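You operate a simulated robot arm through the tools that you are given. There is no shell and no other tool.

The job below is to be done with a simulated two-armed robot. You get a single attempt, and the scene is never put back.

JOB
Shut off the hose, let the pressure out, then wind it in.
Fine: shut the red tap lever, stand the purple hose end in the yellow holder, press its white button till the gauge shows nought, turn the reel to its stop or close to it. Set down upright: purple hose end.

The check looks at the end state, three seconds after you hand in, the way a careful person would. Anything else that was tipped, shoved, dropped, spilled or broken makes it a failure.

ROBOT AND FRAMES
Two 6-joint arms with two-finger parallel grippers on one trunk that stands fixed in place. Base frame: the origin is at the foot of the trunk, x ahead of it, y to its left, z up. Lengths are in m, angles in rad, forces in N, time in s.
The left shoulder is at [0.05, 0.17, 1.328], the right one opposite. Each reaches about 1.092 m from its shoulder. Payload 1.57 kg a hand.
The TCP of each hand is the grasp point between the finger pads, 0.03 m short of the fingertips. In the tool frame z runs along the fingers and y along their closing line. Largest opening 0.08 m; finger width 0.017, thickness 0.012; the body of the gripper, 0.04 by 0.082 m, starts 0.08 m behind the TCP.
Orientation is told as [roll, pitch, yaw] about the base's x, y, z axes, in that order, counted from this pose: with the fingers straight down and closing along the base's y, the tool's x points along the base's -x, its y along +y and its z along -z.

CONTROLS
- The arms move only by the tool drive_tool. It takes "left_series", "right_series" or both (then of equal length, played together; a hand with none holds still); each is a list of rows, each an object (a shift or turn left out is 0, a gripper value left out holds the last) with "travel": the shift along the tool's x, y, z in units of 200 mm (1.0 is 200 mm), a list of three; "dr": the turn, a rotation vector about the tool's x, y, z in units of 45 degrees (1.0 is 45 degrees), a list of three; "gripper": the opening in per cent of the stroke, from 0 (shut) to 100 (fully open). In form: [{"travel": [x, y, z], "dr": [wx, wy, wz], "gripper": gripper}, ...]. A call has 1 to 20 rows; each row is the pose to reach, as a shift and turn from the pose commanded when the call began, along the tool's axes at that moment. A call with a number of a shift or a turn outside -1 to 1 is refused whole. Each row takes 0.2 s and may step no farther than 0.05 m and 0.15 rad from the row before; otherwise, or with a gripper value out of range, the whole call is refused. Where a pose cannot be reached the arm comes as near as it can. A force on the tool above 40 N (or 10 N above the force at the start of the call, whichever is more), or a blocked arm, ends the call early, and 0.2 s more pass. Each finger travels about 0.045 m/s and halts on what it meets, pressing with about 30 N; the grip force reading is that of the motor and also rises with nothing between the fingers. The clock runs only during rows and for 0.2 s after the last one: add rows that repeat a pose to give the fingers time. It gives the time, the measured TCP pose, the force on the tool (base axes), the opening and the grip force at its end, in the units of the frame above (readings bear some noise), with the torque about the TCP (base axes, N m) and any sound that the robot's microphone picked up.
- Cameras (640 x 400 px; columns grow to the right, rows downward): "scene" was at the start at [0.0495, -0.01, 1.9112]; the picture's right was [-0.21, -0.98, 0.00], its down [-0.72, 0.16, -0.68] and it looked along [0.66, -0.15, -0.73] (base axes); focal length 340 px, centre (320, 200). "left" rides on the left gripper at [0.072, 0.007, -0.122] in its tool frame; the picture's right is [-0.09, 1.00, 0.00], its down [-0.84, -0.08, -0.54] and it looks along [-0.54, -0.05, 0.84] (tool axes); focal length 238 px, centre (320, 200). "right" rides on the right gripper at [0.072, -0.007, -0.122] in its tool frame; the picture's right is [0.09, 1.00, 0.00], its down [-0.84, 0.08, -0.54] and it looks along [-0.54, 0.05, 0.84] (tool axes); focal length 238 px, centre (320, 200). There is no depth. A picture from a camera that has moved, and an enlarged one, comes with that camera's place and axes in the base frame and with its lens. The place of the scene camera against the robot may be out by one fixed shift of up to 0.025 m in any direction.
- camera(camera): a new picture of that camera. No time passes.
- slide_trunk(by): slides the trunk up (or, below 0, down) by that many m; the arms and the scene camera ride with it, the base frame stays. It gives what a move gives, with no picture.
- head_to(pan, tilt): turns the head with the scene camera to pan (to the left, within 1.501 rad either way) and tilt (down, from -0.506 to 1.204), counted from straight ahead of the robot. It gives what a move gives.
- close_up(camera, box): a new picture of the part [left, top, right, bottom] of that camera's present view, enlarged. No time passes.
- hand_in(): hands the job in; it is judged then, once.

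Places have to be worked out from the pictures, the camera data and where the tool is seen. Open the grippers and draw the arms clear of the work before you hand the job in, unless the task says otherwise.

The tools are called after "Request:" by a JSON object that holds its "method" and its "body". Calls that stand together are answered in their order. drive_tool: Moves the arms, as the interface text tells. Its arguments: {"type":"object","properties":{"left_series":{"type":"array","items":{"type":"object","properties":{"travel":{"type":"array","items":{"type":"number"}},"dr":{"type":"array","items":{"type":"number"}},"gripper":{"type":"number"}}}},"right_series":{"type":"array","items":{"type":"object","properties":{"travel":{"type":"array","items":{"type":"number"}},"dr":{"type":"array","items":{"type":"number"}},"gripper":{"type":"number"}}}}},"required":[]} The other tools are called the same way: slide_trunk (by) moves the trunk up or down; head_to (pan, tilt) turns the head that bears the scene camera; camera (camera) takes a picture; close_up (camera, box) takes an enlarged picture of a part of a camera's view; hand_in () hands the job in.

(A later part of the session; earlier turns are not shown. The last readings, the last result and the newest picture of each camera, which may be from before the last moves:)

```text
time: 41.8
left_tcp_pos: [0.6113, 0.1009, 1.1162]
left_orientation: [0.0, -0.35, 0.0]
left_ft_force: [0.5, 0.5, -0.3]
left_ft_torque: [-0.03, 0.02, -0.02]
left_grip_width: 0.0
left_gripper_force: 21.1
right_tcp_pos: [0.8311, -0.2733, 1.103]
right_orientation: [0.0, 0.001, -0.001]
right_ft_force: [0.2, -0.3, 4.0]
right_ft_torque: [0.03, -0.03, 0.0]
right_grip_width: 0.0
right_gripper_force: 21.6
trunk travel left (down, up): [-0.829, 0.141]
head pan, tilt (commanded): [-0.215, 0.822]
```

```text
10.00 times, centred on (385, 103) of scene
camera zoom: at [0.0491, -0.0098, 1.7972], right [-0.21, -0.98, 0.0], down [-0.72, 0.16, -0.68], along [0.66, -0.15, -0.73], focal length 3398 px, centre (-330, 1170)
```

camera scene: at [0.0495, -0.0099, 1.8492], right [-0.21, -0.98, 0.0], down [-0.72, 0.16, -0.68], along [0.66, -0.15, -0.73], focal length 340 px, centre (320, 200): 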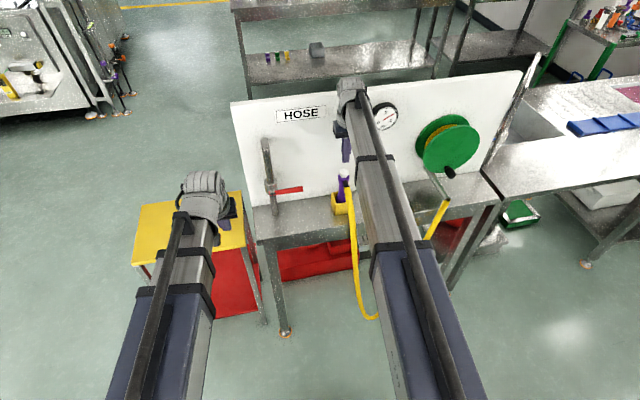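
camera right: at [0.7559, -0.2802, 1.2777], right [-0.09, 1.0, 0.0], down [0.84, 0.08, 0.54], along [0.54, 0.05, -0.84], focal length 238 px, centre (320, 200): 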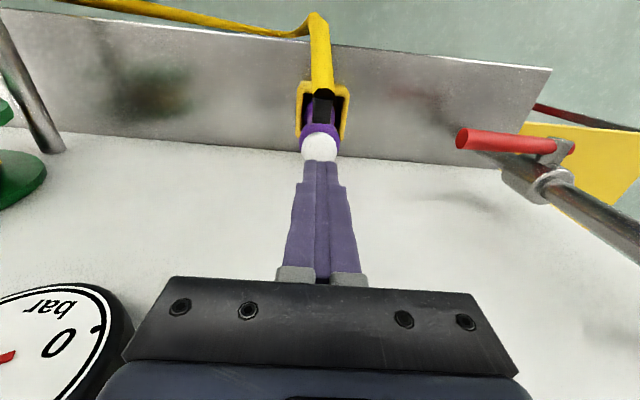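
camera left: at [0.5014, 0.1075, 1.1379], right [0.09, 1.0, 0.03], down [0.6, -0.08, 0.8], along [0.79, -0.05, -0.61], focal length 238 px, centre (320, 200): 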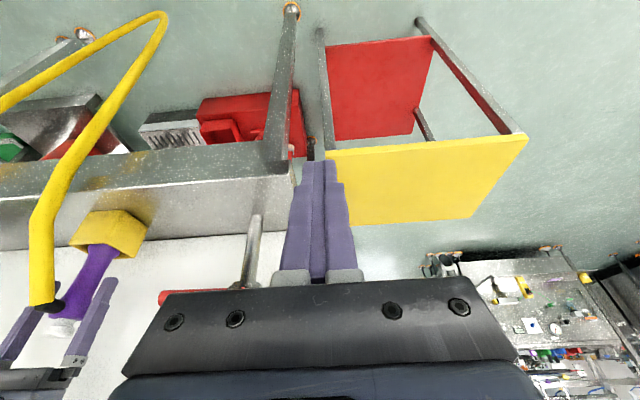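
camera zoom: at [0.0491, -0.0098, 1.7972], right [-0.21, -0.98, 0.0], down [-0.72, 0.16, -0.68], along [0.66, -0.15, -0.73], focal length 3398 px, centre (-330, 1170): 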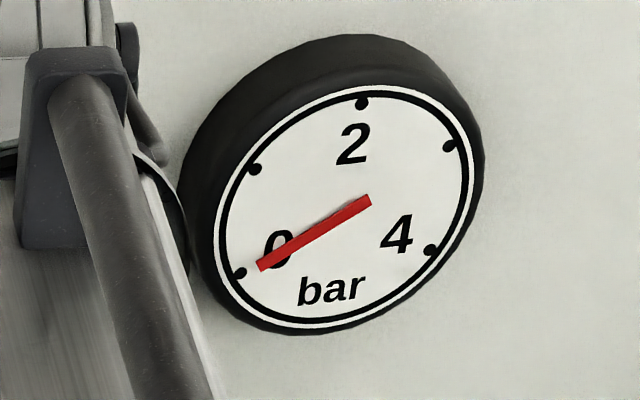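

The needle sits on the 0 mark. I'll lift off the button, then draw the right hand back before going to the reel.

Request:
{"method": "slide_trunk", "body": {"by": 0.06}}

Request:
{"method": "drive_tool", "body": {"right_series": [{"travel": [0.2, 0, 0]}, {"travel": [0.4, 0, 0]}, {"travel": [0.6, 0, 0]}, {"travel": [0.8, 0, 0]}, {"travel": [1.0, 0, 0]}, {"travel": [1.0, 0, 0]}]}}

Request:
{"method": "camera", "body": {"camera": "scene"}}

Request:
{"method": "close_up", "body": {"camera": "left", "box": [20, 140, 220, 320]}}

```text
time: 42.8
left_tcp_pos: [0.6118, 0.0994, 1.177]
left_orientation: [-0.001, -0.35, -0.001]
left_ft_force: [-0.6, 0.5, -0.6]
left_ft_torque: [-0.03, 0.0, 0.0]
left_grip_width: 0.0
left_gripper_force: 21.4
right_tcp_pos: [0.8306, -0.2734, 1.1627]
right_orientation: [0.0, 0.002, 0.003]
right_ft_force: [-0.2, 0.6, -0.6]
right_ft_torque: [0.02, 0.0, -0.01]
right_grip_width: 0.0
right_gripper_force: 21.5
trunk travel left (down, up): [-0.889, 0.081]
head pan, tilt (commanded): [-0.215, 0.822]
```

```text
time: 44.2
left_tcp_pos: [0.6122, 0.1013, 1.1764]
left_orientation: [0.0, -0.349, 0.0]
left_ft_force: [0.4, 0.2, 0.2]
left_ft_torque: [0.0, 0.02, 0.02]
left_grip_width: 0.0
left_gripper_force: 21.1
right_tcp_pos: [0.6314, -0.2746, 1.1634]
right_orientation: [0.0, 0.002, 0.0]
right_ft_force: [0.1, 0.2, -0.3]
right_ft_torque: [0.01, -0.02, 0.04]
right_grip_width: 0.0
right_gripper_force: 21.3
trunk travel left (down, up): [-0.889, 0.081]
head pan, tilt (commanded): [-0.215, 0.822]
```

```text
taken
camera scene: at [0.0503, -0.0099, 1.8572], right [-0.21, -0.98, 0.0], down [-0.72, 0.16, -0.68], along [0.66, -0.15, -0.73], focal length 340 px, centre (320, 200)
```

scene: 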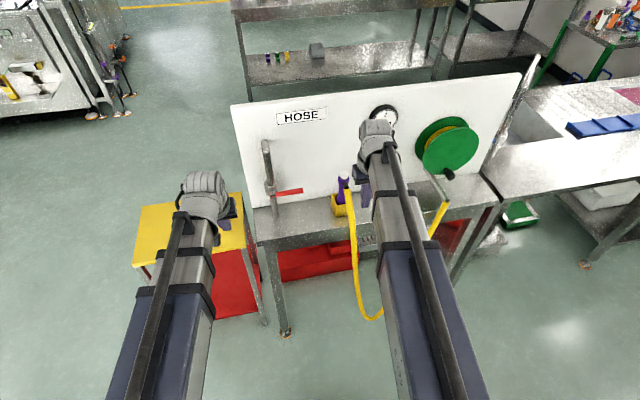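

```text
2.22 times, centred on (120, 230) of left
camera zoom: at [0.502, 0.1075, 1.2657], right [0.09, 1.0, 0.03], down [0.6, -0.08, 0.8], along [0.79, -0.05, -0.61], focal length 530 px, centre (764, 133)
```

zoom: 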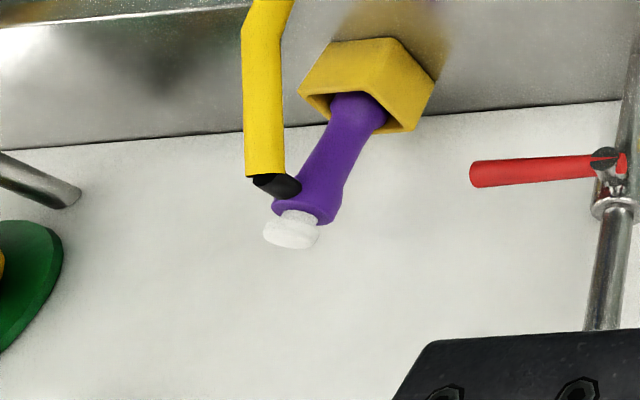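

The nozzle stands upright in the holder. Now I'll move the right hand to the front of the reel, tilted 45° so its camera looks at it.

Request:
{"method": "drive_tool", "body": {"right_series": [{"travel": [0.04, -0.17, -0.0093], "dr": [0, -0.1667, 0]}, {"travel": [0.08, -0.34, -0.0372], "dr": [0, -0.3333, 0]}, {"travel": [0.12, -0.5, -0.0831], "dr": [0, -0.5, 0]}, {"travel": [0.17, -0.67, -0.146], "dr": [0, -0.6667, 0]}, {"travel": [0.21, -0.84, -0.2255], "dr": [0, -0.8333, 0]}, {"travel": [0.25, -1.0, -0.319], "dr": [0, -1.0, 0]}]}}

Request:
{"method": "drive_tool", "body": {"right_series": [{"travel": [0, -0.2, 0]}, {"travel": [0, -0.4, 0]}, {"travel": [0, -0.6, 0]}, {"travel": [0, -0.8, 0]}, {"travel": [0, -0.9, 0]}, {"travel": [0, -0.9, 0]}]}}

Request:
{"method": "camera", "body": {"camera": "right"}}

Request:
{"method": "camera", "body": {"camera": "scene"}}

```text
time: 45.6
left_tcp_pos: [0.6108, 0.0991, 1.1776]
left_orientation: [0.002, -0.349, 0.0]
left_ft_force: [0.1, 0.0, -0.3]
left_ft_torque: [0.01, 0.03, -0.04]
left_grip_width: 0.0
left_gripper_force: 21.0
right_tcp_pos: [0.581, -0.4728, 1.2283]
right_orientation: [0.0, -0.785, 0.001]
right_ft_force: [0.3, 0.0, -0.5]
right_ft_torque: [-0.01, 0.0, 0.0]
right_grip_width: 0.0001
right_gripper_force: 21.5
trunk travel left (down, up): [-0.889, 0.081]
head pan, tilt (commanded): [-0.215, 0.822]
```

```text
time: 47.0
left_tcp_pos: [0.6108, 0.1001, 1.1766]
left_orientation: [0.0, -0.349, -0.002]
left_ft_force: [-0.2, 0.4, 0.1]
left_ft_torque: [0.03, -0.01, -0.05]
left_grip_width: 0.0
left_gripper_force: 21.4
right_tcp_pos: [0.582, -0.6523, 1.2279]
right_orientation: [0.002, -0.783, 0.001]
right_ft_force: [1.0, -0.2, 0.6]
right_ft_torque: [-0.03, 0.0, 0.01]
right_grip_width: 0.0
right_gripper_force: 21.2
trunk travel left (down, up): [-0.889, 0.081]
head pan, tilt (commanded): [-0.215, 0.822]
```

```text
taken
camera right: at [0.4451, -0.6604, 1.2636], right [-0.07, 1.0, -0.06], down [0.21, 0.08, 0.97], along [0.98, 0.05, -0.21], focal length 238 px, centre (320, 200)
```

right: 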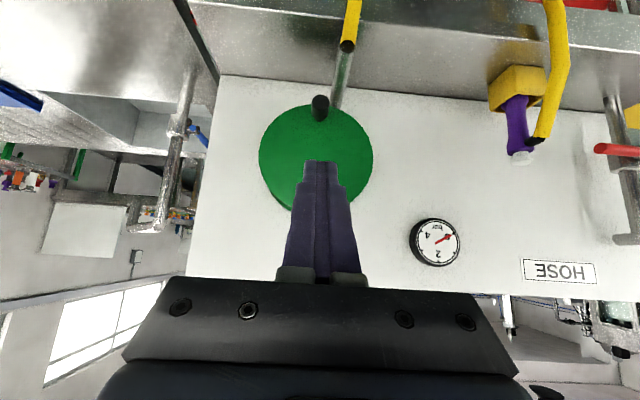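

```text
taken
camera scene: at [0.0494, -0.0099, 1.8572], right [-0.21, -0.98, 0.0], down [-0.72, 0.16, -0.68], along [0.66, -0.15, -0.73], focal length 340 px, centre (320, 200)
```

scene: 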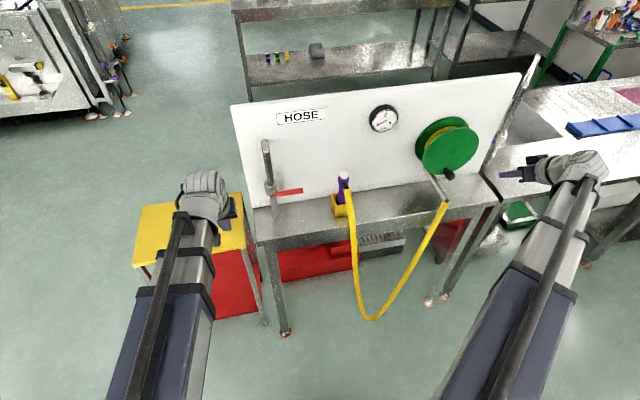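

The gauge still reads 0 and everything stands well. Zooming in on the reel and its knob.

Request:
{"method": "close_up", "body": {"camera": "right", "box": [240, 30, 400, 220]}}

Request:
{"method": "close_up", "body": {"camera": "scene", "box": [400, 100, 500, 220]}}

```text
2.11 times, centred on (320, 125) of right
camera zoom: at [0.4451, -0.6604, 1.2636], right [-0.07, 1.0, -0.06], down [0.21, 0.08, 0.97], along [0.98, 0.05, -0.21], focal length 502 px, centre (320, 358)
```

zoom: 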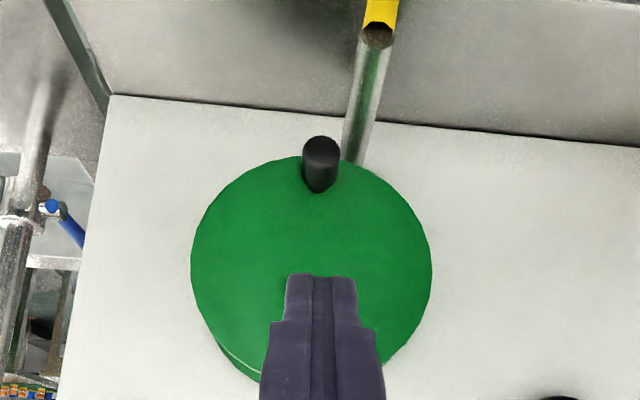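

```text
3.33 times, centred on (450, 160) of scene
camera zoom: at [0.0494, -0.0099, 1.8572], right [-0.21, -0.98, 0.0], down [-0.72, 0.16, -0.68], along [0.66, -0.15, -0.73], focal length 1133 px, centre (-113, 333)
```

zoom: 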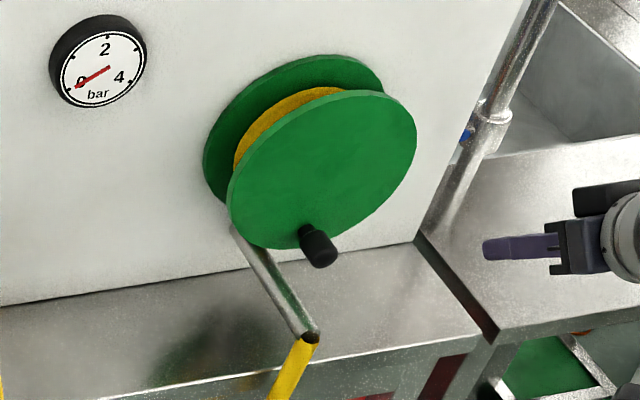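

Reel from the hand camera: front-disc centre ≈[0.835,-0.653,1.100], radius 0.10; knob axis ≈(y −0.652, z 1.022), so crank radius ≈0.078, knob end at x≈0.793. I'll lower the trunk toward crank height and re-measure from there.

Request:
{"method": "slide_trunk", "body": {"by": -0.12}}

Request:
{"method": "camera", "body": {"camera": "right"}}

Request:
{"method": "close_up", "body": {"camera": "right", "box": [240, 60, 400, 260]}}

```text
time: 48.5
left_tcp_pos: [0.6099, 0.1002, 1.0565]
left_orientation: [-0.001, -0.352, -0.001]
left_ft_force: [-0.7, 0.4, 0.0]
left_ft_torque: [-0.02, 0.01, 0.01]
left_grip_width: 0.0
left_gripper_force: 21.2
right_tcp_pos: [0.5811, -0.6513, 1.1079]
right_orientation: [-0.001, -0.784, 0.001]
right_ft_force: [0.0, 0.1, 0.0]
right_ft_torque: [0.0, -0.01, -0.01]
right_grip_width: 0.0
right_gripper_force: 21.6
trunk travel left (down, up): [-0.769, 0.201]
head pan, tilt (commanded): [-0.215, 0.822]
```

```text
taken
camera right: at [0.4453, -0.6601, 1.1436], right [-0.07, 1.0, -0.06], down [0.21, 0.08, 0.97], along [0.98, 0.05, -0.21], focal length 238 px, centre (320, 200)
```

right: 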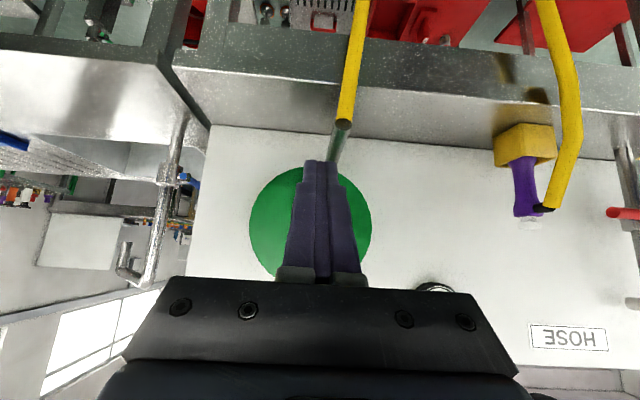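

```text
2.00 times, centred on (320, 160) of right
camera zoom: at [0.4453, -0.6601, 1.1436], right [-0.07, 1.0, -0.06], down [0.21, 0.08, 0.97], along [0.98, 0.05, -0.21], focal length 477 px, centre (320, 280)
```

zoom: 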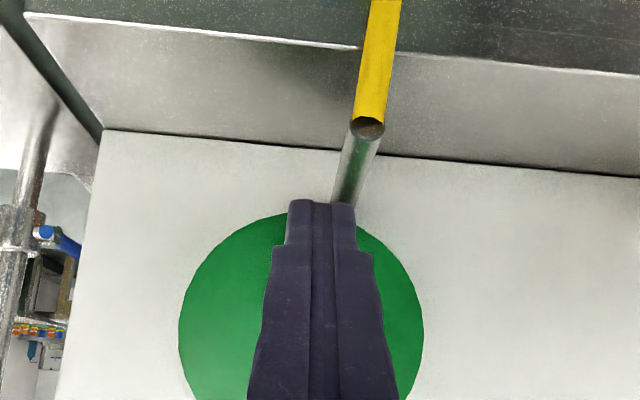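

Refined by vertical stereo: disc front x≈0.832, centre y −0.653, z 1.098; the hose guide tube is at y −0.623, z≈0.977. I'll lower the trunk 0.08 more (wrist z≈1.18), giving tilt range 48°–90° for the whole crank circle.

Request:
{"method": "slide_trunk", "body": {"by": -0.08}}

Request:
{"method": "drive_tool", "body": {"right_series": [{"travel": [0, -0.1, 0], "dr": [0, -0.05, 0]}, {"travel": [0, -0.195, 0], "dr": [0, -0.108, 0]}, {"travel": [0, -0.195, 0], "dr": [0, -0.108, 0]}]}}

Request:
{"method": "camera", "body": {"camera": "right"}}

Request:
{"method": "camera", "body": {"camera": "scene"}}

```text
time: 49.7
left_tcp_pos: [0.611, 0.1, 0.976]
left_orientation: [-0.001, -0.348, -0.001]
left_ft_force: [0.2, 0.6, -0.5]
left_ft_torque: [-0.02, 0.04, 0.01]
left_grip_width: 0.0002
left_gripper_force: 21.8
right_tcp_pos: [0.5817, -0.6523, 1.0275]
right_orientation: [0.002, -0.783, 0.0]
right_ft_force: [0.4, -0.1, 0.0]
right_ft_torque: [0.01, -0.01, -0.01]
right_grip_width: 0.0
right_gripper_force: 20.8
trunk travel left (down, up): [-0.689, 0.281]
head pan, tilt (commanded): [-0.215, 0.822]
```

```text
time: 50.5
left_tcp_pos: [0.6115, 0.1008, 0.9767]
left_orientation: [0.001, -0.35, -0.001]
left_ft_force: [-0.1, -0.5, 0.3]
left_ft_torque: [0.04, 0.05, 0.01]
left_grip_width: 0.0001
left_gripper_force: 21.0
right_tcp_pos: [0.582, -0.6918, 1.0408]
right_orientation: [0.001, -0.867, -0.001]
right_ft_force: [-1.0, -0.2, -0.6]
right_ft_torque: [-0.02, -0.02, 0.0]
right_grip_width: 0.0
right_gripper_force: 21.1
right hand out of reach, approached as far as the arm can: row 1, 2, 3
trunk travel left (down, up): [-0.689, 0.281]
head pan, tilt (commanded): [-0.215, 0.822]
```

```text
taken
camera right: at [0.4429, -0.6996, 1.0655], right [-0.06, 1.0, -0.07], down [0.13, 0.08, 0.99], along [0.99, 0.05, -0.13], focal length 238 px, centre (320, 200)
```

right: 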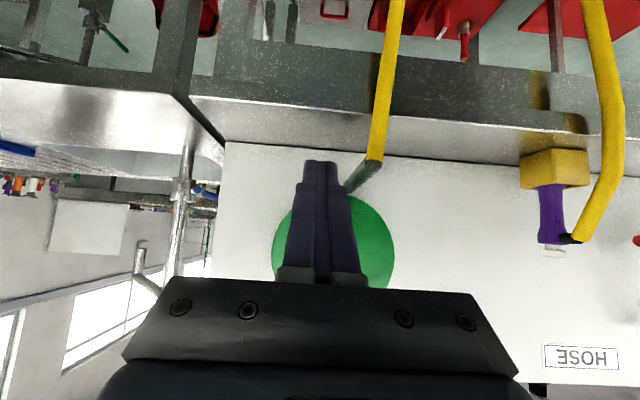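

```text
taken
camera scene: at [0.0494, -0.0098, 1.6572], right [-0.21, -0.98, 0.0], down [-0.72, 0.16, -0.68], along [0.66, -0.15, -0.73], focal length 340 px, centre (320, 200)
```

scene: 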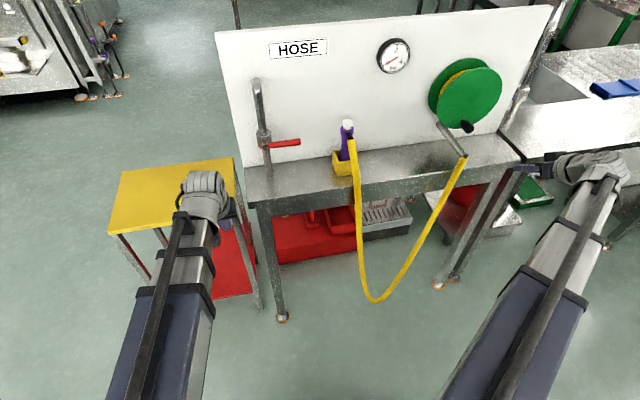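

All clear. Moving the closed right fingers forward to the −y side of the knob.

Request:
{"method": "drive_tool", "body": {"right_series": [{"travel": [-0.12, 0, 0.142]}, {"travel": [-0.25, 0, 0.295]}, {"travel": [-0.38, 0, 0.449]}, {"travel": [-0.5, 0, 0.59]}, {"travel": [-0.6, 0, 0.708]}, {"travel": [-0.672, 0, 0.7935]}, {"travel": [-0.672, 0, 0.7935]}]}}

Request:
{"method": "camera", "body": {"camera": "right"}}

Request:
{"method": "close_up", "body": {"camera": "scene", "box": [410, 40, 560, 190]}}

```text
time: 52.1
left_tcp_pos: [0.6124, 0.1003, 0.9766]
left_orientation: [0.001, -0.348, 0.001]
left_ft_force: [0.4, 0.4, 0.9]
left_ft_torque: [0.02, 0.0, -0.01]
left_grip_width: 0.0
left_gripper_force: 21.5
right_tcp_pos: [0.7901, -0.692, 1.0415]
right_orientation: [0.001, -0.868, 0.0]
right_ft_force: [-0.9, -0.2, 0.4]
right_ft_torque: [-0.01, 0.0, -0.02]
right_grip_width: 0.0001
right_gripper_force: 21.7
trunk travel left (down, up): [-0.689, 0.281]
head pan, tilt (commanded): [-0.215, 0.822]
```

```text
taken
camera right: at [0.6507, -0.6996, 1.0656], right [-0.06, 1.0, -0.07], down [0.13, 0.08, 0.99], along [0.99, 0.05, -0.13], focal length 238 px, centre (320, 200)
```

right: 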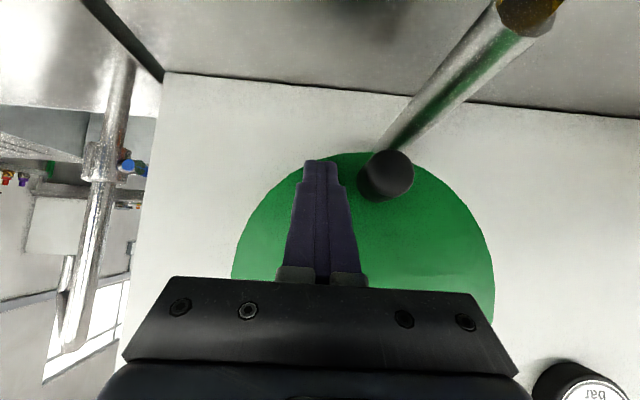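

```text
2.67 times, centred on (485, 115) of scene
camera zoom: at [0.0493, -0.01, 1.6572], right [-0.21, -0.98, 0.0], down [-0.72, 0.16, -0.68], along [0.66, -0.15, -0.73], focal length 906 px, centre (-120, 427)
```

zoom: 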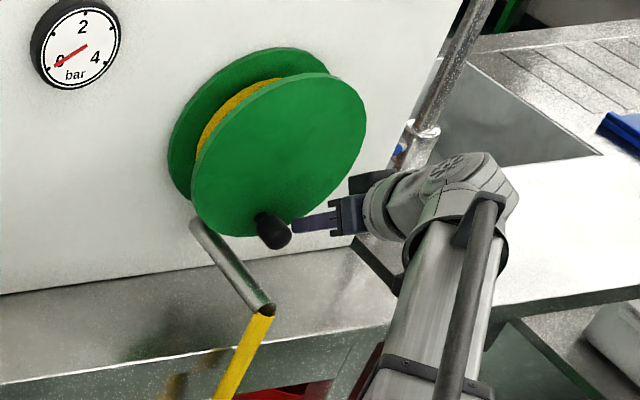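

Clear view: the finger is just on the −y side of the knob (knob axis ≈ y −0.649, z 1.026). I'll push it gently toward +y (clockwise seen from the front), the direction that should draw the hose in, and check.

Request:
{"method": "drive_tool", "body": {"right_series": [{"travel": [0.0011, 0.0495, 0.001], "dr": [0, 0.002, 0]}, {"travel": [0.0096, 0.084, 0.0088], "dr": [0, 0.02, 0]}, {"travel": [0.0158, 0.12, 0.0147], "dr": [0, 0.0331, 0]}, {"travel": [0.0193, 0.1565, 0.0183], "dr": [0, 0.041, 0]}, {"travel": [0.0208, 0.1935, 0.0196], "dr": [0, 0.0439, 0]}, {"travel": [0.0178, 0.249, 0.017], "dr": [0, 0.0381, 0]}, {"travel": [0.0096, 0.303, 0.0088], "dr": [0, 0.02, 0]}]}}

Request:
{"method": "camera", "body": {"camera": "right"}}

Request:
{"method": "close_up", "body": {"camera": "scene", "box": [330, 40, 560, 320]}}

```text
time: 53.0
left_tcp_pos: [0.611, 0.1001, 0.9774]
left_orientation: [0.003, -0.349, -0.003]
left_ft_force: [0.3, 0.0, 0.2]
left_ft_torque: [-0.01, 0.02, 0.01]
left_grip_width: 0.0001
left_gripper_force: 21.4
right_tcp_pos: [0.789, -0.6755, 1.0387]
right_orientation: [-0.016, -0.848, -0.005]
right_ft_force: [-3.4, -9.6, 3.8]
right_ft_torque: [-0.07, 0.09, 0.03]
right_grip_width: 0.0
right_gripper_force: 21.2
trunk travel left (down, up): [-0.689, 0.281]
head pan, tilt (commanded): [-0.215, 0.822]
stopped in row 4 (right hand): the force on the tool passed its limit at 46 N (the readings are from after the stop); the commanded pose is now the measured one
```

```text
taken
camera right: at [0.6512, -0.6803, 1.065], right [-0.04, 1.0, -0.08], down [0.15, 0.08, 0.99], along [0.99, 0.03, -0.15], focal length 238 px, centre (320, 200)
```

right: 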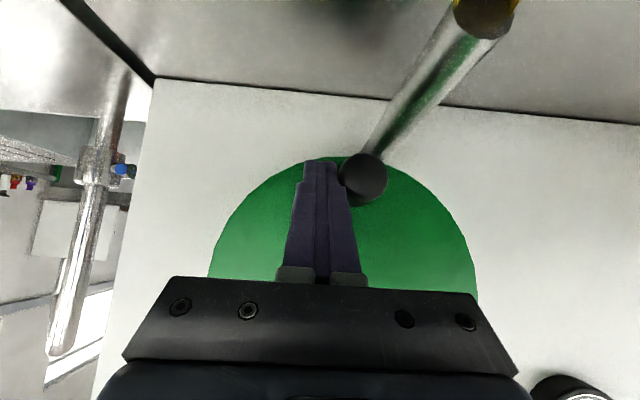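

```text
1.43 times, centred on (445, 180) of scene
camera zoom: at [0.049, -0.01, 1.657], right [-0.21, -0.98, 0.0], down [-0.72, 0.16, -0.68], along [0.66, -0.15, -0.73], focal length 485 px, centre (141, 229)
```

zoom: 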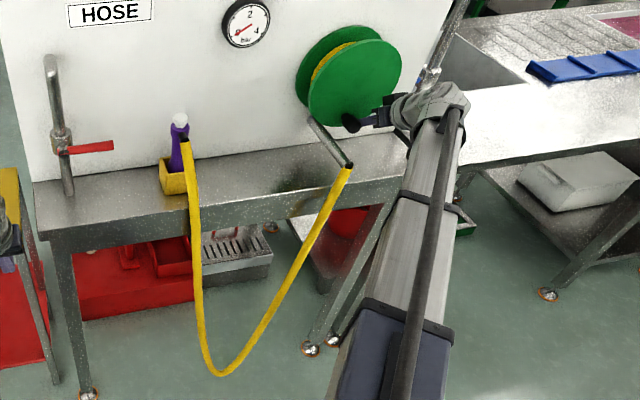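

The knob is blocked that way (46 N at once), so this is the unwound stop; winding must go the other way. I'll back off, go around the front of the knob to its +y side.

Request:
{"method": "drive_tool", "body": {"right_series": [{"travel": [0, -0.06, 0], "dr": [-0.0135, 0, 0.0153]}, {"travel": [0.1323, -0.075, -0.15], "dr": [-0.0135, 0, 0.0153]}, {"travel": [0.2646, -0.075, -0.3], "dr": [-0.0135, 0, 0.0153]}, {"travel": [0.2646, 0.125, -0.3], "dr": [-0.0135, 0, 0.0153]}, {"travel": [0.2646, 0.35, -0.3], "dr": [-0.0135, 0, 0.0153]}, {"travel": [0.2646, 0.35, -0.3], "dr": [-0.0135, 0, 0.0153]}]}}

Request:
{"method": "camera", "body": {"camera": "right"}}

Request:
{"method": "close_up", "body": {"camera": "scene", "box": [410, 40, 560, 190]}}

```text
time: 54.4
left_tcp_pos: [0.6128, 0.1006, 0.9777]
left_orientation: [0.002, -0.35, -0.002]
left_ft_force: [0.4, -0.4, -0.4]
left_ft_torque: [0.0, -0.01, -0.04]
left_grip_width: 0.0001
left_gripper_force: 21.2
right_tcp_pos: [0.7121, -0.6008, 1.0376]
right_orientation: [0.014, -0.848, -0.023]
right_ft_force: [0.3, 0.4, 0.0]
right_ft_torque: [-0.01, 0.01, -0.01]
right_grip_width: 0.0003
right_gripper_force: 21.2
trunk travel left (down, up): [-0.689, 0.281]
head pan, tilt (commanded): [-0.215, 0.822]
```

```text
taken
camera right: at [0.5746, -0.6068, 1.0647], right [-0.05, 1.0, -0.06], down [0.15, 0.07, 0.99], along [0.99, 0.04, -0.15], focal length 238 px, centre (320, 200)
```

right: 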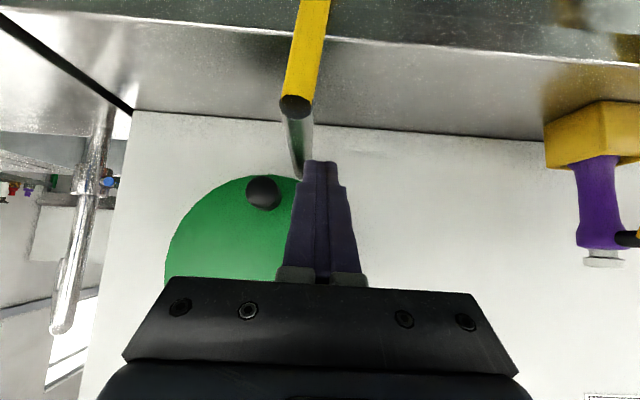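

```text
2.67 times, centred on (485, 115) of scene
camera zoom: at [0.0496, -0.0103, 1.6572], right [-0.21, -0.98, 0.0], down [-0.72, 0.16, -0.68], along [0.66, -0.15, -0.73], focal length 906 px, centre (-120, 427)
```

zoom: 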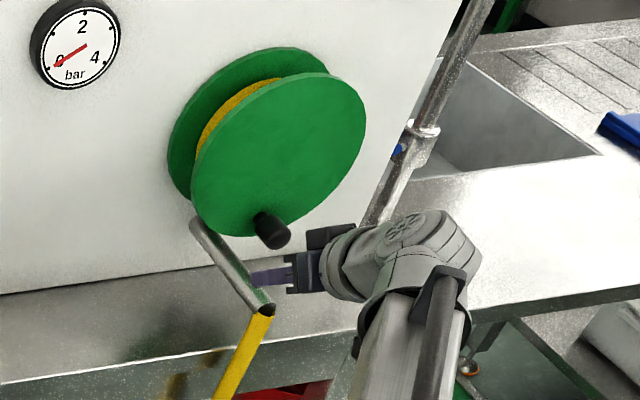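

The reel hasn't moved and the fingers are in front, beyond the knob on its +y side. I'll straighten the small twist and go forward beside the knob.

Request:
{"method": "drive_tool", "body": {"right_series": [{"travel": [-0.097, -0.017, 0.087], "dr": [-0.0014, -0.0236, -0.0065]}, {"travel": [-0.194, -0.033, 0.173], "dr": [-0.0027, -0.0473, -0.0129]}, {"travel": [-0.2915, -0.05, 0.26], "dr": [-0.0041, -0.0709, -0.0194]}, {"travel": [-0.2915, -0.05, 0.26], "dr": [-0.0041, -0.0709, -0.0194]}]}}

Request:
{"method": "camera", "body": {"camera": "right"}}

```text
time: 55.4
left_tcp_pos: [0.6119, 0.1013, 0.9759]
left_orientation: [0.0, -0.349, -0.002]
left_ft_force: [0.1, 0.5, -0.3]
left_ft_torque: [-0.01, -0.02, 0.02]
left_grip_width: 0.0001
left_gripper_force: 21.9
right_tcp_pos: [0.7894, -0.6129, 1.0482]
right_orientation: [0.0, -0.902, -0.003]
right_ft_force: [-0.8, 0.2, 0.1]
right_ft_torque: [-0.01, -0.03, -0.01]
right_grip_width: 0.0
right_gripper_force: 20.9
right hand out of reach, approached as far as the arm can: row 3
trunk travel left (down, up): [-0.689, 0.281]
head pan, tilt (commanded): [-0.215, 0.822]
```

```text
taken
camera right: at [0.6491, -0.6206, 1.0667], right [-0.06, 1.0, -0.07], down [0.09, 0.08, 0.99], along [0.99, 0.05, -0.1], focal length 238 px, centre (320, 200)
```

right: 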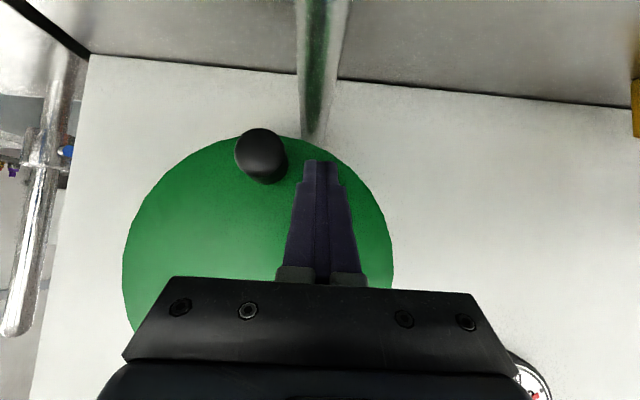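

Well placed on the +y side (knob axis ≈ y −0.651, z 1.027). Now pushing the knob toward −y gently.

Request:
{"method": "drive_tool", "body": {"right_series": [{"travel": [0.0138, -0.043, 0.0141], "dr": [0, 0.0278, 0]}, {"travel": [0.0237, -0.077, 0.0232], "dr": [0, 0.0484, 0]}, {"travel": [0.0309, -0.1115, 0.0295], "dr": [0, 0.0633, 0]}, {"travel": [0.036, -0.1475, 0.0342], "dr": [0, 0.0741, 0]}, {"travel": [0.0388, -0.202, 0.0364], "dr": [0, 0.08, 0]}, {"travel": [0.036, -0.2565, 0.0342], "dr": [0, 0.0741, 0]}, {"travel": [0.0278, -0.31, 0.0263], "dr": [0, 0.0561, 0]}]}}

Request:
{"method": "camera", "body": {"camera": "right"}}

Request:
{"method": "close_up", "body": {"camera": "scene", "box": [330, 40, 560, 320]}}

```text
time: 57.0
left_tcp_pos: [0.6089, 0.1042, 0.9794]
left_orientation: [-0.001, -0.35, 0.0]
left_ft_force: [0.0, -0.2, 0.5]
left_ft_torque: [-0.03, -0.02, 0.02]
left_grip_width: 0.0
left_gripper_force: 21.1
right_tcp_pos: [0.7879, -0.669, 1.0437]
right_orientation: [-0.002, -0.862, 0.006]
right_ft_force: [-6.8, 18.8, 25.3]
right_ft_torque: [-0.44, 0.18, -0.24]
right_grip_width: 0.0002
right_gripper_force: 21.3
trunk travel left (down, up): [-0.689, 0.281]
head pan, tilt (commanded): [-0.215, 0.822]
```

```text
taken
camera right: at [0.6498, -0.6773, 1.0693], right [-0.06, 1.0, -0.07], down [0.13, 0.08, 0.99], along [0.99, 0.05, -0.14], focal length 238 px, centre (320, 200)
```

right: 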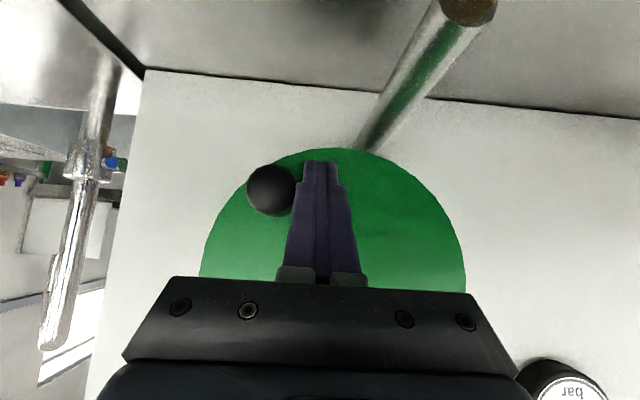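

```text
1.43 times, centred on (445, 180) of scene
camera zoom: at [0.0456, -0.0048, 1.6576], right [-0.21, -0.98, 0.0], down [-0.71, 0.15, -0.68], along [0.67, -0.15, -0.73], focal length 485 px, centre (141, 229)
```

zoom: 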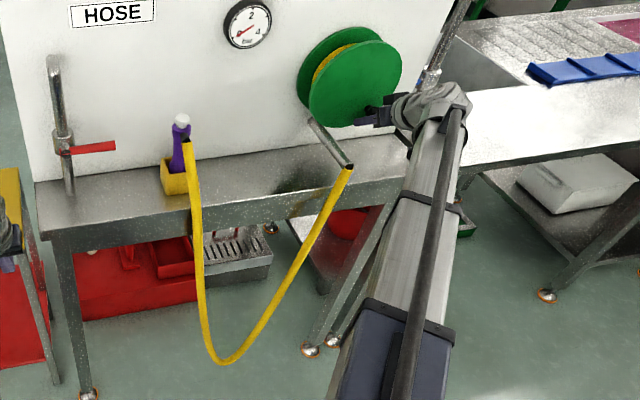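

The reel turns this way and the hose loop gets shorter. But the flat finger side started to wedge with friction (about 32 N), so I'll back off and use a better path that keeps the finger squarely behind the knob with flatter fingers (lower trunk).

Request:
{"method": "drive_tool", "body": {"right_series": [{"travel": [0, 0.06, 0]}, {"travel": [0.0981, 0.06, -0.1135]}, {"travel": [0.1495, 0.06, -0.267], "dr": [0, -0.0917, 0]}, {"travel": [0.1675, 0.06, -0.3835], "dr": [0, -0.1808, 0]}, {"travel": [0.096, 0.06, -0.4455], "dr": [0, -0.3081, 0]}, {"travel": [0.096, 0.06, -0.4455], "dr": [0, -0.3081, 0]}]}}

Request:
{"method": "slide_trunk", "body": {"by": -0.042}}

Request:
{"method": "camera", "body": {"camera": "right"}}

Request:
{"method": "close_up", "body": {"camera": "scene", "box": [330, 20, 560, 300]}}

```text
time: 58.4
left_tcp_pos: [0.6118, 0.1001, 0.9773]
left_orientation: [0.0, -0.35, -0.002]
left_ft_force: [0.9, -0.5, -0.1]
left_ft_torque: [-0.02, 0.01, -0.01]
left_grip_width: 0.0002
left_gripper_force: 21.7
right_tcp_pos: [0.7085, -0.6612, 1.0845]
right_orientation: [-0.001, -1.1, 0.0]
right_ft_force: [-0.3, -0.5, 0.8]
right_ft_torque: [0.06, 0.01, 0.07]
right_grip_width: 0.0
right_gripper_force: 21.2
trunk travel left (down, up): [-0.689, 0.281]
head pan, tilt (commanded): [-0.215, 0.822]
```

```text
time: 59.3
left_tcp_pos: [0.612, 0.1002, 0.9352]
left_orientation: [0.0, -0.349, 0.0]
left_ft_force: [0.4, -0.3, 0.4]
left_ft_torque: [0.0, 0.0, 0.04]
left_grip_width: 0.0003
left_gripper_force: 21.5
right_tcp_pos: [0.7078, -0.6625, 1.0412]
right_orientation: [0.0, -1.099, -0.001]
right_ft_force: [-0.6, -0.2, -0.3]
right_ft_torque: [0.01, 0.01, 0.05]
right_grip_width: 0.0
right_gripper_force: 21.6
trunk travel left (down, up): [-0.647, 0.323]
head pan, tilt (commanded): [-0.215, 0.822]
```

```text
taken
camera right: at [0.5686, -0.6695, 1.0332], right [-0.04, 1.0, -0.08], down [-0.1, 0.08, 0.99], along [0.99, 0.05, 0.1], focal length 238 px, centre (320, 200)
```

right: 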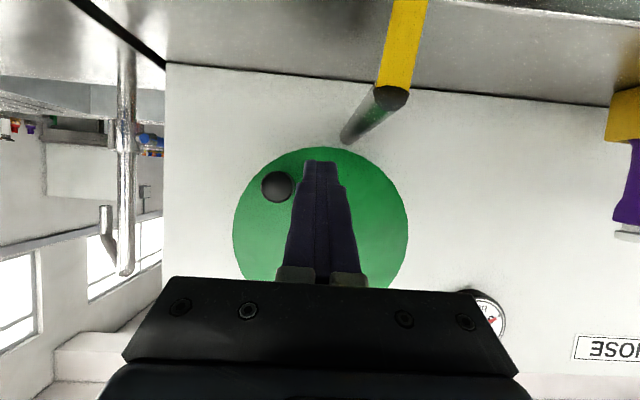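

```text
1.43 times, centred on (445, 160) of scene
camera zoom: at [0.0493, -0.0099, 1.6152], right [-0.21, -0.98, 0.0], down [-0.72, 0.16, -0.68], along [0.66, -0.15, -0.73], focal length 485 px, centre (141, 257)
```

zoom: 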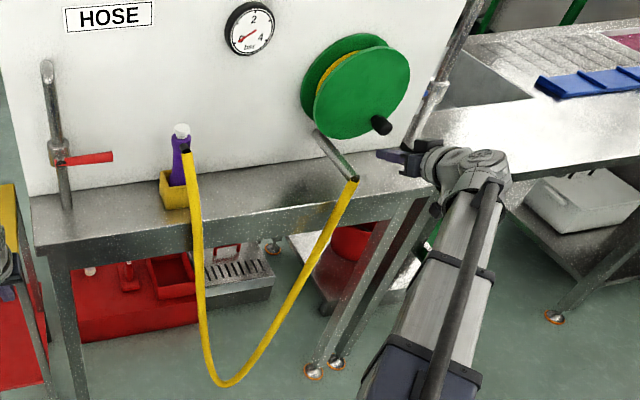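

Measured again: knob axis now at y −0.700, z 1.045 (crank angle ≈41° past bottom), radius 0.071, wrist z 1.141. I'll place the finger behind and below the knob.

Request:
{"method": "drive_tool", "body": {"right_series": [{"travel": [-0.038, 0.0155, 0.1375], "dr": [0, 0.0385, 0]}, {"travel": [-0.0757, 0.031, 0.275], "dr": [0, 0.0769, 0]}, {"travel": [-0.1135, 0.0465, 0.4125], "dr": [0, 0.1154, 0]}, {"travel": [-0.1135, 0.0465, 0.4125], "dr": [0, 0.1154, 0]}]}}

Request:
{"method": "camera", "body": {"camera": "right"}}

```text
time: 60.3
left_tcp_pos: [0.6112, 0.0998, 0.9348]
left_orientation: [0.0, -0.349, -0.002]
left_ft_force: [0.0, 0.4, -0.4]
left_ft_torque: [0.03, 0.01, -0.02]
left_grip_width: 0.0
left_gripper_force: 21.5
right_tcp_pos: [0.7939, -0.6542, 1.0253]
right_orientation: [0.001, -1.01, -0.001]
right_ft_force: [0.4, 0.1, 0.2]
right_ft_torque: [0.0, 0.01, 0.0]
right_grip_width: 0.0
right_gripper_force: 21.5
trunk travel left (down, up): [-0.647, 0.323]
head pan, tilt (commanded): [-0.215, 0.822]
```

```text
taken
camera right: at [0.6534, -0.6604, 1.0287], right [-0.05, 1.0, -0.08], down [-0.01, 0.08, 1.0], along [1.0, 0.05, 0.01], focal length 238 px, centre (320, 200)
```

right: 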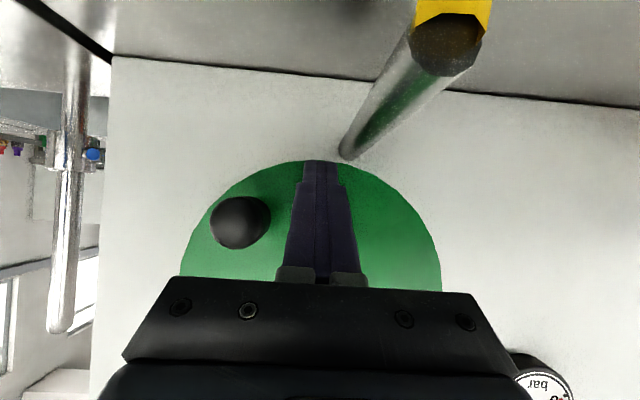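

The finger sits below and behind the knob. Now pushing it along the circle for a short arc, watching forces.

Request:
{"method": "drive_tool", "body": {"right_series": [{"travel": [-0.0099, -0.053, -0.0068], "dr": [0, -0.016, 0]}, {"travel": [-0.0254, -0.1035, -0.0178], "dr": [0, -0.0419, 0]}, {"travel": [-0.0465, -0.15, -0.0322], "dr": [0, -0.0761, 0]}, {"travel": [-0.0728, -0.192, -0.0506], "dr": [0, -0.1184, 0]}, {"travel": [-0.1035, -0.2285, -0.0711], "dr": [0, -0.1665, 0]}, {"travel": [-0.1378, -0.2585, -0.0945], "dr": [0, -0.2196, 0]}]}}

Request:
{"method": "camera", "body": {"camera": "right"}}

Request:
{"method": "close_up", "body": {"camera": "scene", "box": [330, 20, 560, 300]}}

```text
time: 61.7
left_tcp_pos: [0.6106, 0.1, 0.9342]
left_orientation: [0.002, -0.351, -0.003]
left_ft_force: [-0.3, -0.2, 0.5]
left_ft_torque: [0.0, -0.04, 0.02]
left_grip_width: 0.0
left_gripper_force: 21.7
right_tcp_pos: [0.7903, -0.7055, 1.0573]
right_orientation: [-0.001, -1.182, 0.001]
right_ft_force: [0.2, -0.5, -1.1]
right_ft_torque: [0.0, -0.01, 0.01]
right_grip_width: 0.0
right_gripper_force: 21.1
trunk travel left (down, up): [-0.647, 0.323]
head pan, tilt (commanded): [-0.215, 0.822]
```

```text
taken
camera right: at [0.651, -0.7123, 1.0379], right [-0.03, 1.0, -0.09], down [-0.18, 0.08, 0.98], along [0.98, 0.05, 0.18], focal length 238 px, centre (320, 200)
```

right: 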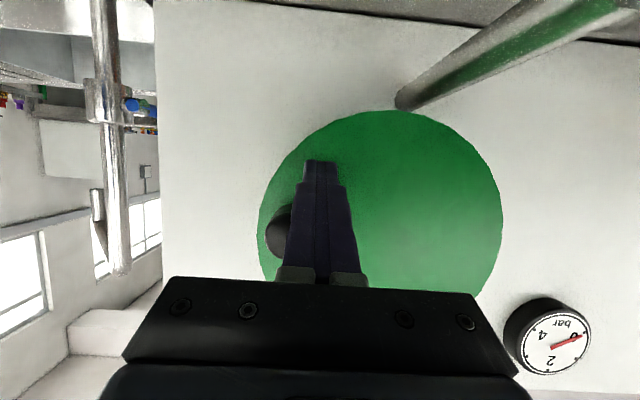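

```text
1.43 times, centred on (445, 160) of scene
camera zoom: at [0.0494, -0.0102, 1.6152], right [-0.21, -0.98, 0.0], down [-0.72, 0.16, -0.68], along [0.66, -0.15, -0.73], focal length 485 px, centre (141, 257)
```

zoom: 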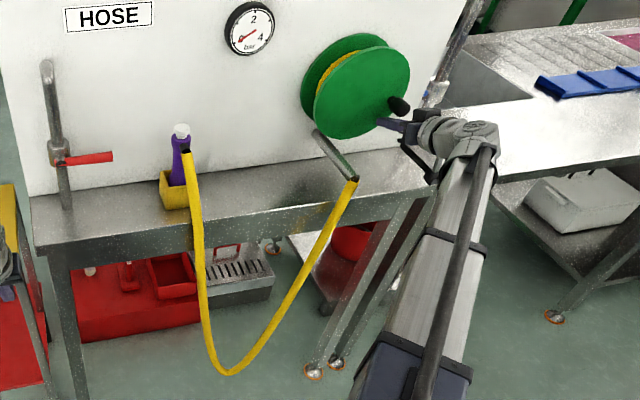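

Smooth: the knob moved on with almost no force and the hose loop is shortening. Continuing the same path over the next ~130° of the turn.

Request:
{"method": "drive_tool", "body": {"right_series": [{"travel": [-0.0561, -0.063, -0.0252], "dr": [0, -0.0765, 0]}, {"travel": [-0.1313, -0.1275, -0.0582], "dr": [0, -0.1766, 0]}, {"travel": [-0.2084, -0.155, -0.0915], "dr": [0, -0.2769, 0]}, {"travel": [-0.2817, -0.127, -0.1221], "dr": [0, -0.3704, 0]}, {"travel": [-0.3472, -0.079, -0.1495], "dr": [0, -0.4535, 0]}, {"travel": [-0.4, -0.013, -0.1711], "dr": [0, -0.5201, 0]}, {"travel": [-0.4564, 0.066, -0.1943], "dr": [0, -0.5918, 0]}, {"travel": [-0.5193, 0.1525, -0.219], "dr": [0, -0.6707, 0]}, {"travel": [-0.5615, 0.2425, -0.2358], "dr": [0, -0.7246, 0]}, {"travel": [-0.5428, 0.3305, -0.2287], "dr": [0, -0.7009, 0]}]}}

Request:
{"method": "camera", "body": {"camera": "right"}}

Request:
{"method": "close_up", "body": {"camera": "scene", "box": [330, 20, 560, 300]}}

```text
time: 63.9
left_tcp_pos: [0.6115, 0.1004, 0.9352]
left_orientation: [0.001, -0.349, -0.002]
left_ft_force: [0.8, -0.1, 0.5]
left_ft_torque: [-0.01, 0.03, -0.03]
left_grip_width: 0.0
left_gripper_force: 21.4
right_tcp_pos: [0.7899, -0.6359, 1.1762]
right_orientation: [3.141, -1.412, -3.14]
right_ft_force: [0.1, -0.2, 0.6]
right_ft_torque: [-0.02, -0.01, 0.0]
right_grip_width: 0.0
right_gripper_force: 21.4
trunk travel left (down, up): [-0.647, 0.323]
head pan, tilt (commanded): [-0.215, 0.822]
```

```text
taken
camera right: at [0.6823, -0.6442, 1.0864], right [0.02, 1.0, -0.09], down [-0.67, 0.08, 0.74], along [0.74, 0.05, 0.67], focal length 238 px, centre (320, 200)
```

right: 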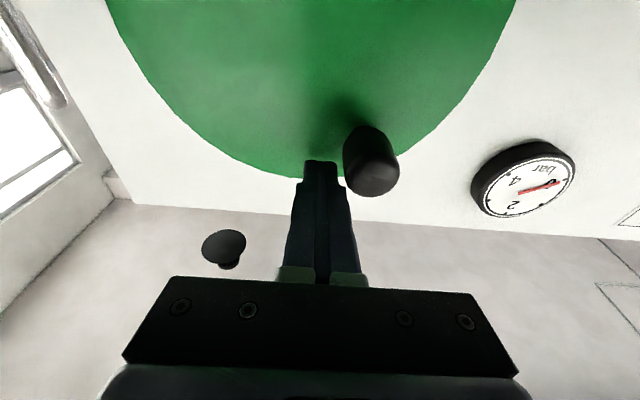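

```text
1.43 times, centred on (445, 160) of scene
camera zoom: at [0.0494, -0.0098, 1.6152], right [-0.21, -0.98, 0.0], down [-0.72, 0.16, -0.68], along [0.66, -0.15, -0.73], focal length 485 px, centre (141, 257)
```

zoom: 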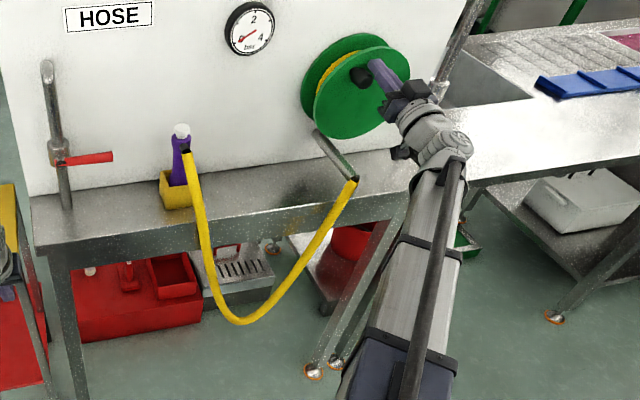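

Works well with no residual force; the loop is clearly shorter. Continuing round past the +y side and back to the bottom.

Request:
{"method": "drive_tool", "body": {"right_series": [{"travel": [0.0389, 0.079, -0.0068], "dr": [0, 0.0465, 0]}, {"travel": [0.0951, 0.146, -0.0165], "dr": [0, 0.1134, 0]}, {"travel": [0.1642, 0.203, -0.0277], "dr": [0, 0.1953, 0]}, {"travel": [0.2422, 0.279, -0.0404], "dr": [0, 0.2875, 0]}, {"travel": [0.3248, 0.3335, -0.0528], "dr": [0, 0.3857, 0]}, {"travel": [0.4064, 0.3305, -0.065], "dr": [0, 0.4836, 0]}, {"travel": [0.4821, 0.2935, -0.0758], "dr": [0, 0.576, 0]}, {"travel": [0.5471, 0.2375, -0.0844], "dr": [0, 0.6566, 0]}, {"travel": [0.5967, 0.1655, -0.0909], "dr": [0, 0.7196, 0]}, {"travel": [0.6697, 0.083, -0.1002], "dr": [0, 0.8144, 0]}]}}

Request:
{"method": "camera", "body": {"camera": "right"}}

Request:
{"method": "close_up", "body": {"camera": "scene", "box": [330, 20, 560, 300]}}

```text
time: 65.9
left_tcp_pos: [0.6083, 0.1035, 0.9384]
left_orientation: [-0.002, -0.353, 0.002]
left_ft_force: [0.3, 0.4, -0.1]
left_ft_torque: [0.03, -0.01, 0.0]
left_grip_width: 0.0
left_gripper_force: 21.3
right_tcp_pos: [0.7912, -0.593, 1.0639]
right_orientation: [0.037, -1.188, -0.027]
right_ft_force: [-1.2, 11.8, 37.1]
right_ft_torque: [-0.17, -0.95, 0.26]
right_grip_width: 0.0002
right_gripper_force: 21.1
trunk travel left (down, up): [-0.647, 0.323]
head pan, tilt (commanded): [-0.215, 0.822]
stopped in row 10 (right hand): the force on the tool passed its limit at 51 N (the readings are from after the stop); the commanded pose is now the measured one
```

```text
taken
camera right: at [0.6523, -0.601, 1.0426], right [-0.04, 1.0, -0.07], down [-0.19, 0.06, 0.98], along [0.98, 0.05, 0.19], focal length 238 px, centre (320, 200)
```

right: 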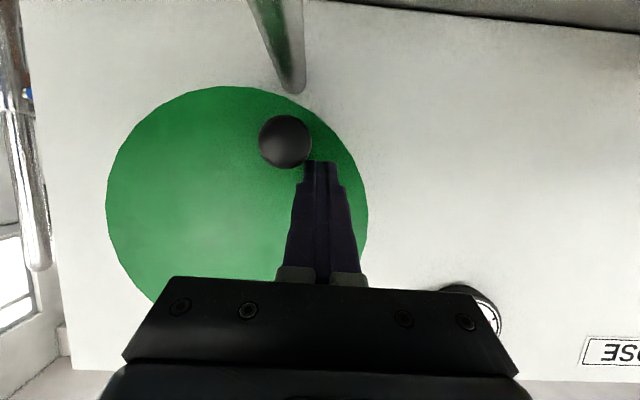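

```text
1.43 times, centred on (445, 160) of scene
camera zoom: at [0.0441, -0.0062, 1.6161], right [-0.21, -0.98, 0.0], down [-0.71, 0.15, -0.68], along [0.67, -0.15, -0.73], focal length 485 px, centre (141, 257)
```

zoom: 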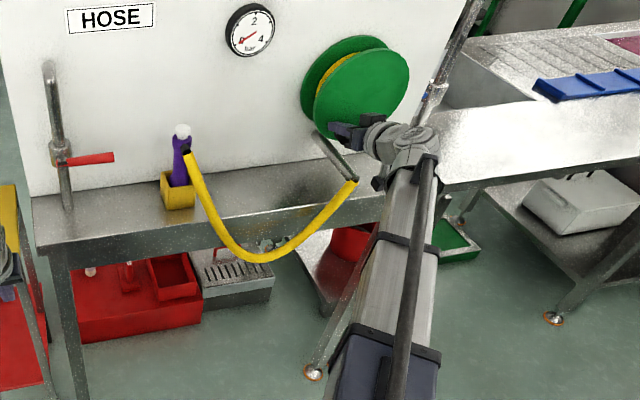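

Blocked at 51 N with the knob at about 330° of travel, and the hose is now a short loop – this may be the wound stop. To be sure it isn't a friction jam, I'll back off and place the finger level with the knob on its +y side.

Request:
{"method": "drive_tool", "body": {"right_series": [{"travel": [0, 0.06, 0], "dr": [0.0152, 0, -0.0128]}, {"travel": [0.03, 0.075, 0.012], "dr": [0.0152, 0.031, -0.0128]}, {"travel": [0.0885, 0.075, 0.033], "dr": [0.0152, 0.0921, -0.0128]}, {"travel": [0.0885, 0.075, 0.033], "dr": [0.0152, 0.0921, -0.0128]}]}}

Request:
{"method": "camera", "body": {"camera": "right"}}

Request:
{"method": "close_up", "body": {"camera": "scene", "box": [330, 20, 560, 300]}}

```text
time: 66.9
left_tcp_pos: [0.6118, 0.1003, 0.9351]
left_orientation: [-0.001, -0.349, -0.002]
left_ft_force: [0.4, 0.2, 0.3]
left_ft_torque: [0.01, 0.0, 0.0]
left_grip_width: 0.0002
left_gripper_force: 21.4
right_tcp_pos: [0.7924, -0.5835, 1.0436]
right_orientation: [-0.008, -1.105, 0.007]
right_ft_force: [-0.2, 1.1, -1.1]
right_ft_torque: [-0.03, 0.01, 0.01]
right_grip_width: 0.0
right_gripper_force: 21.7
right hand out of reach, approached as far as the arm can: row 3, 4
trunk travel left (down, up): [-0.647, 0.323]
head pan, tilt (commanded): [-0.215, 0.822]
```

```text
taken
camera right: at [0.6523, -0.5899, 1.0337], right [-0.04, 1.0, -0.09], down [-0.11, 0.08, 0.99], along [0.99, 0.05, 0.11], focal length 238 px, centre (320, 200)
```

right: 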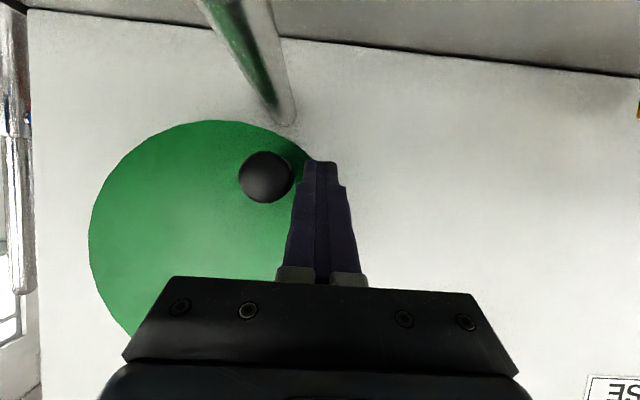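

```text
1.43 times, centred on (445, 160) of scene
camera zoom: at [0.049, -0.0097, 1.6152], right [-0.21, -0.98, 0.0], down [-0.72, 0.16, -0.68], along [0.66, -0.15, -0.73], focal length 485 px, centre (141, 257)
```

zoom: 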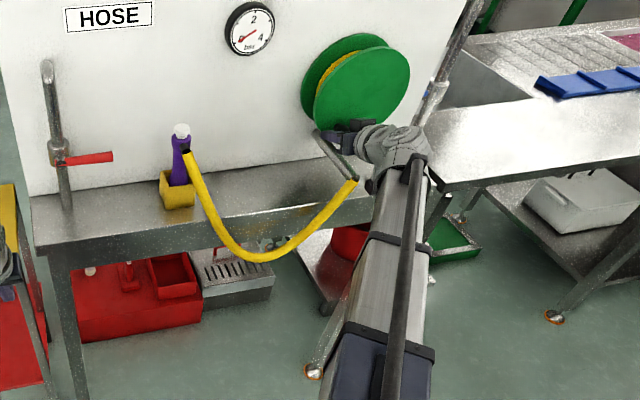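

The knob is where it was left (no spring-back). Pushing gently in −y to test whether it goes any further.

Request:
{"method": "drive_tool", "body": {"right_series": [{"travel": [0, -0.02, 0]}, {"travel": [0, -0.035, 0]}, {"travel": [0, -0.05, 0]}, {"travel": [0, -0.06, 0]}, {"travel": [0, -0.07, 0]}]}}

Request:
{"method": "camera", "body": {"camera": "right"}}

```text
time: 68.1
left_tcp_pos: [0.6111, 0.101, 0.9364]
left_orientation: [0.0, -0.35, -0.001]
left_ft_force: [-0.5, -0.5, 0.8]
left_ft_torque: [0.02, -0.04, 0.02]
left_grip_width: 0.0
left_gripper_force: 21.1
right_tcp_pos: [0.7928, -0.585, 1.0435]
right_orientation: [0.011, -1.103, 0.006]
right_ft_force: [3.0, 13.0, 5.5]
right_ft_torque: [-0.04, 0.04, -0.09]
right_grip_width: 0.0001
right_gripper_force: 20.9
trunk travel left (down, up): [-0.647, 0.323]
head pan, tilt (commanded): [-0.215, 0.822]
stopped in row 5 (right hand): the force on the tool passed its limit at 42 N (the readings are from after the stop); the commanded pose is now the measured one
```

```text
taken
camera right: at [0.6529, -0.5962, 1.0345], right [-0.06, 1.0, -0.08], down [-0.11, 0.07, 0.99], along [0.99, 0.06, 0.1], focal length 238 px, centre (320, 200)
```

right: 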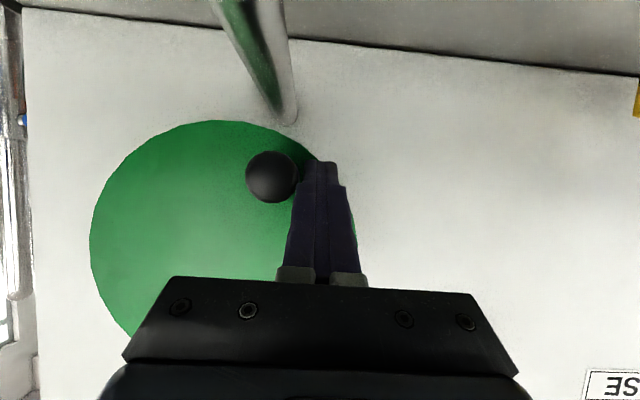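

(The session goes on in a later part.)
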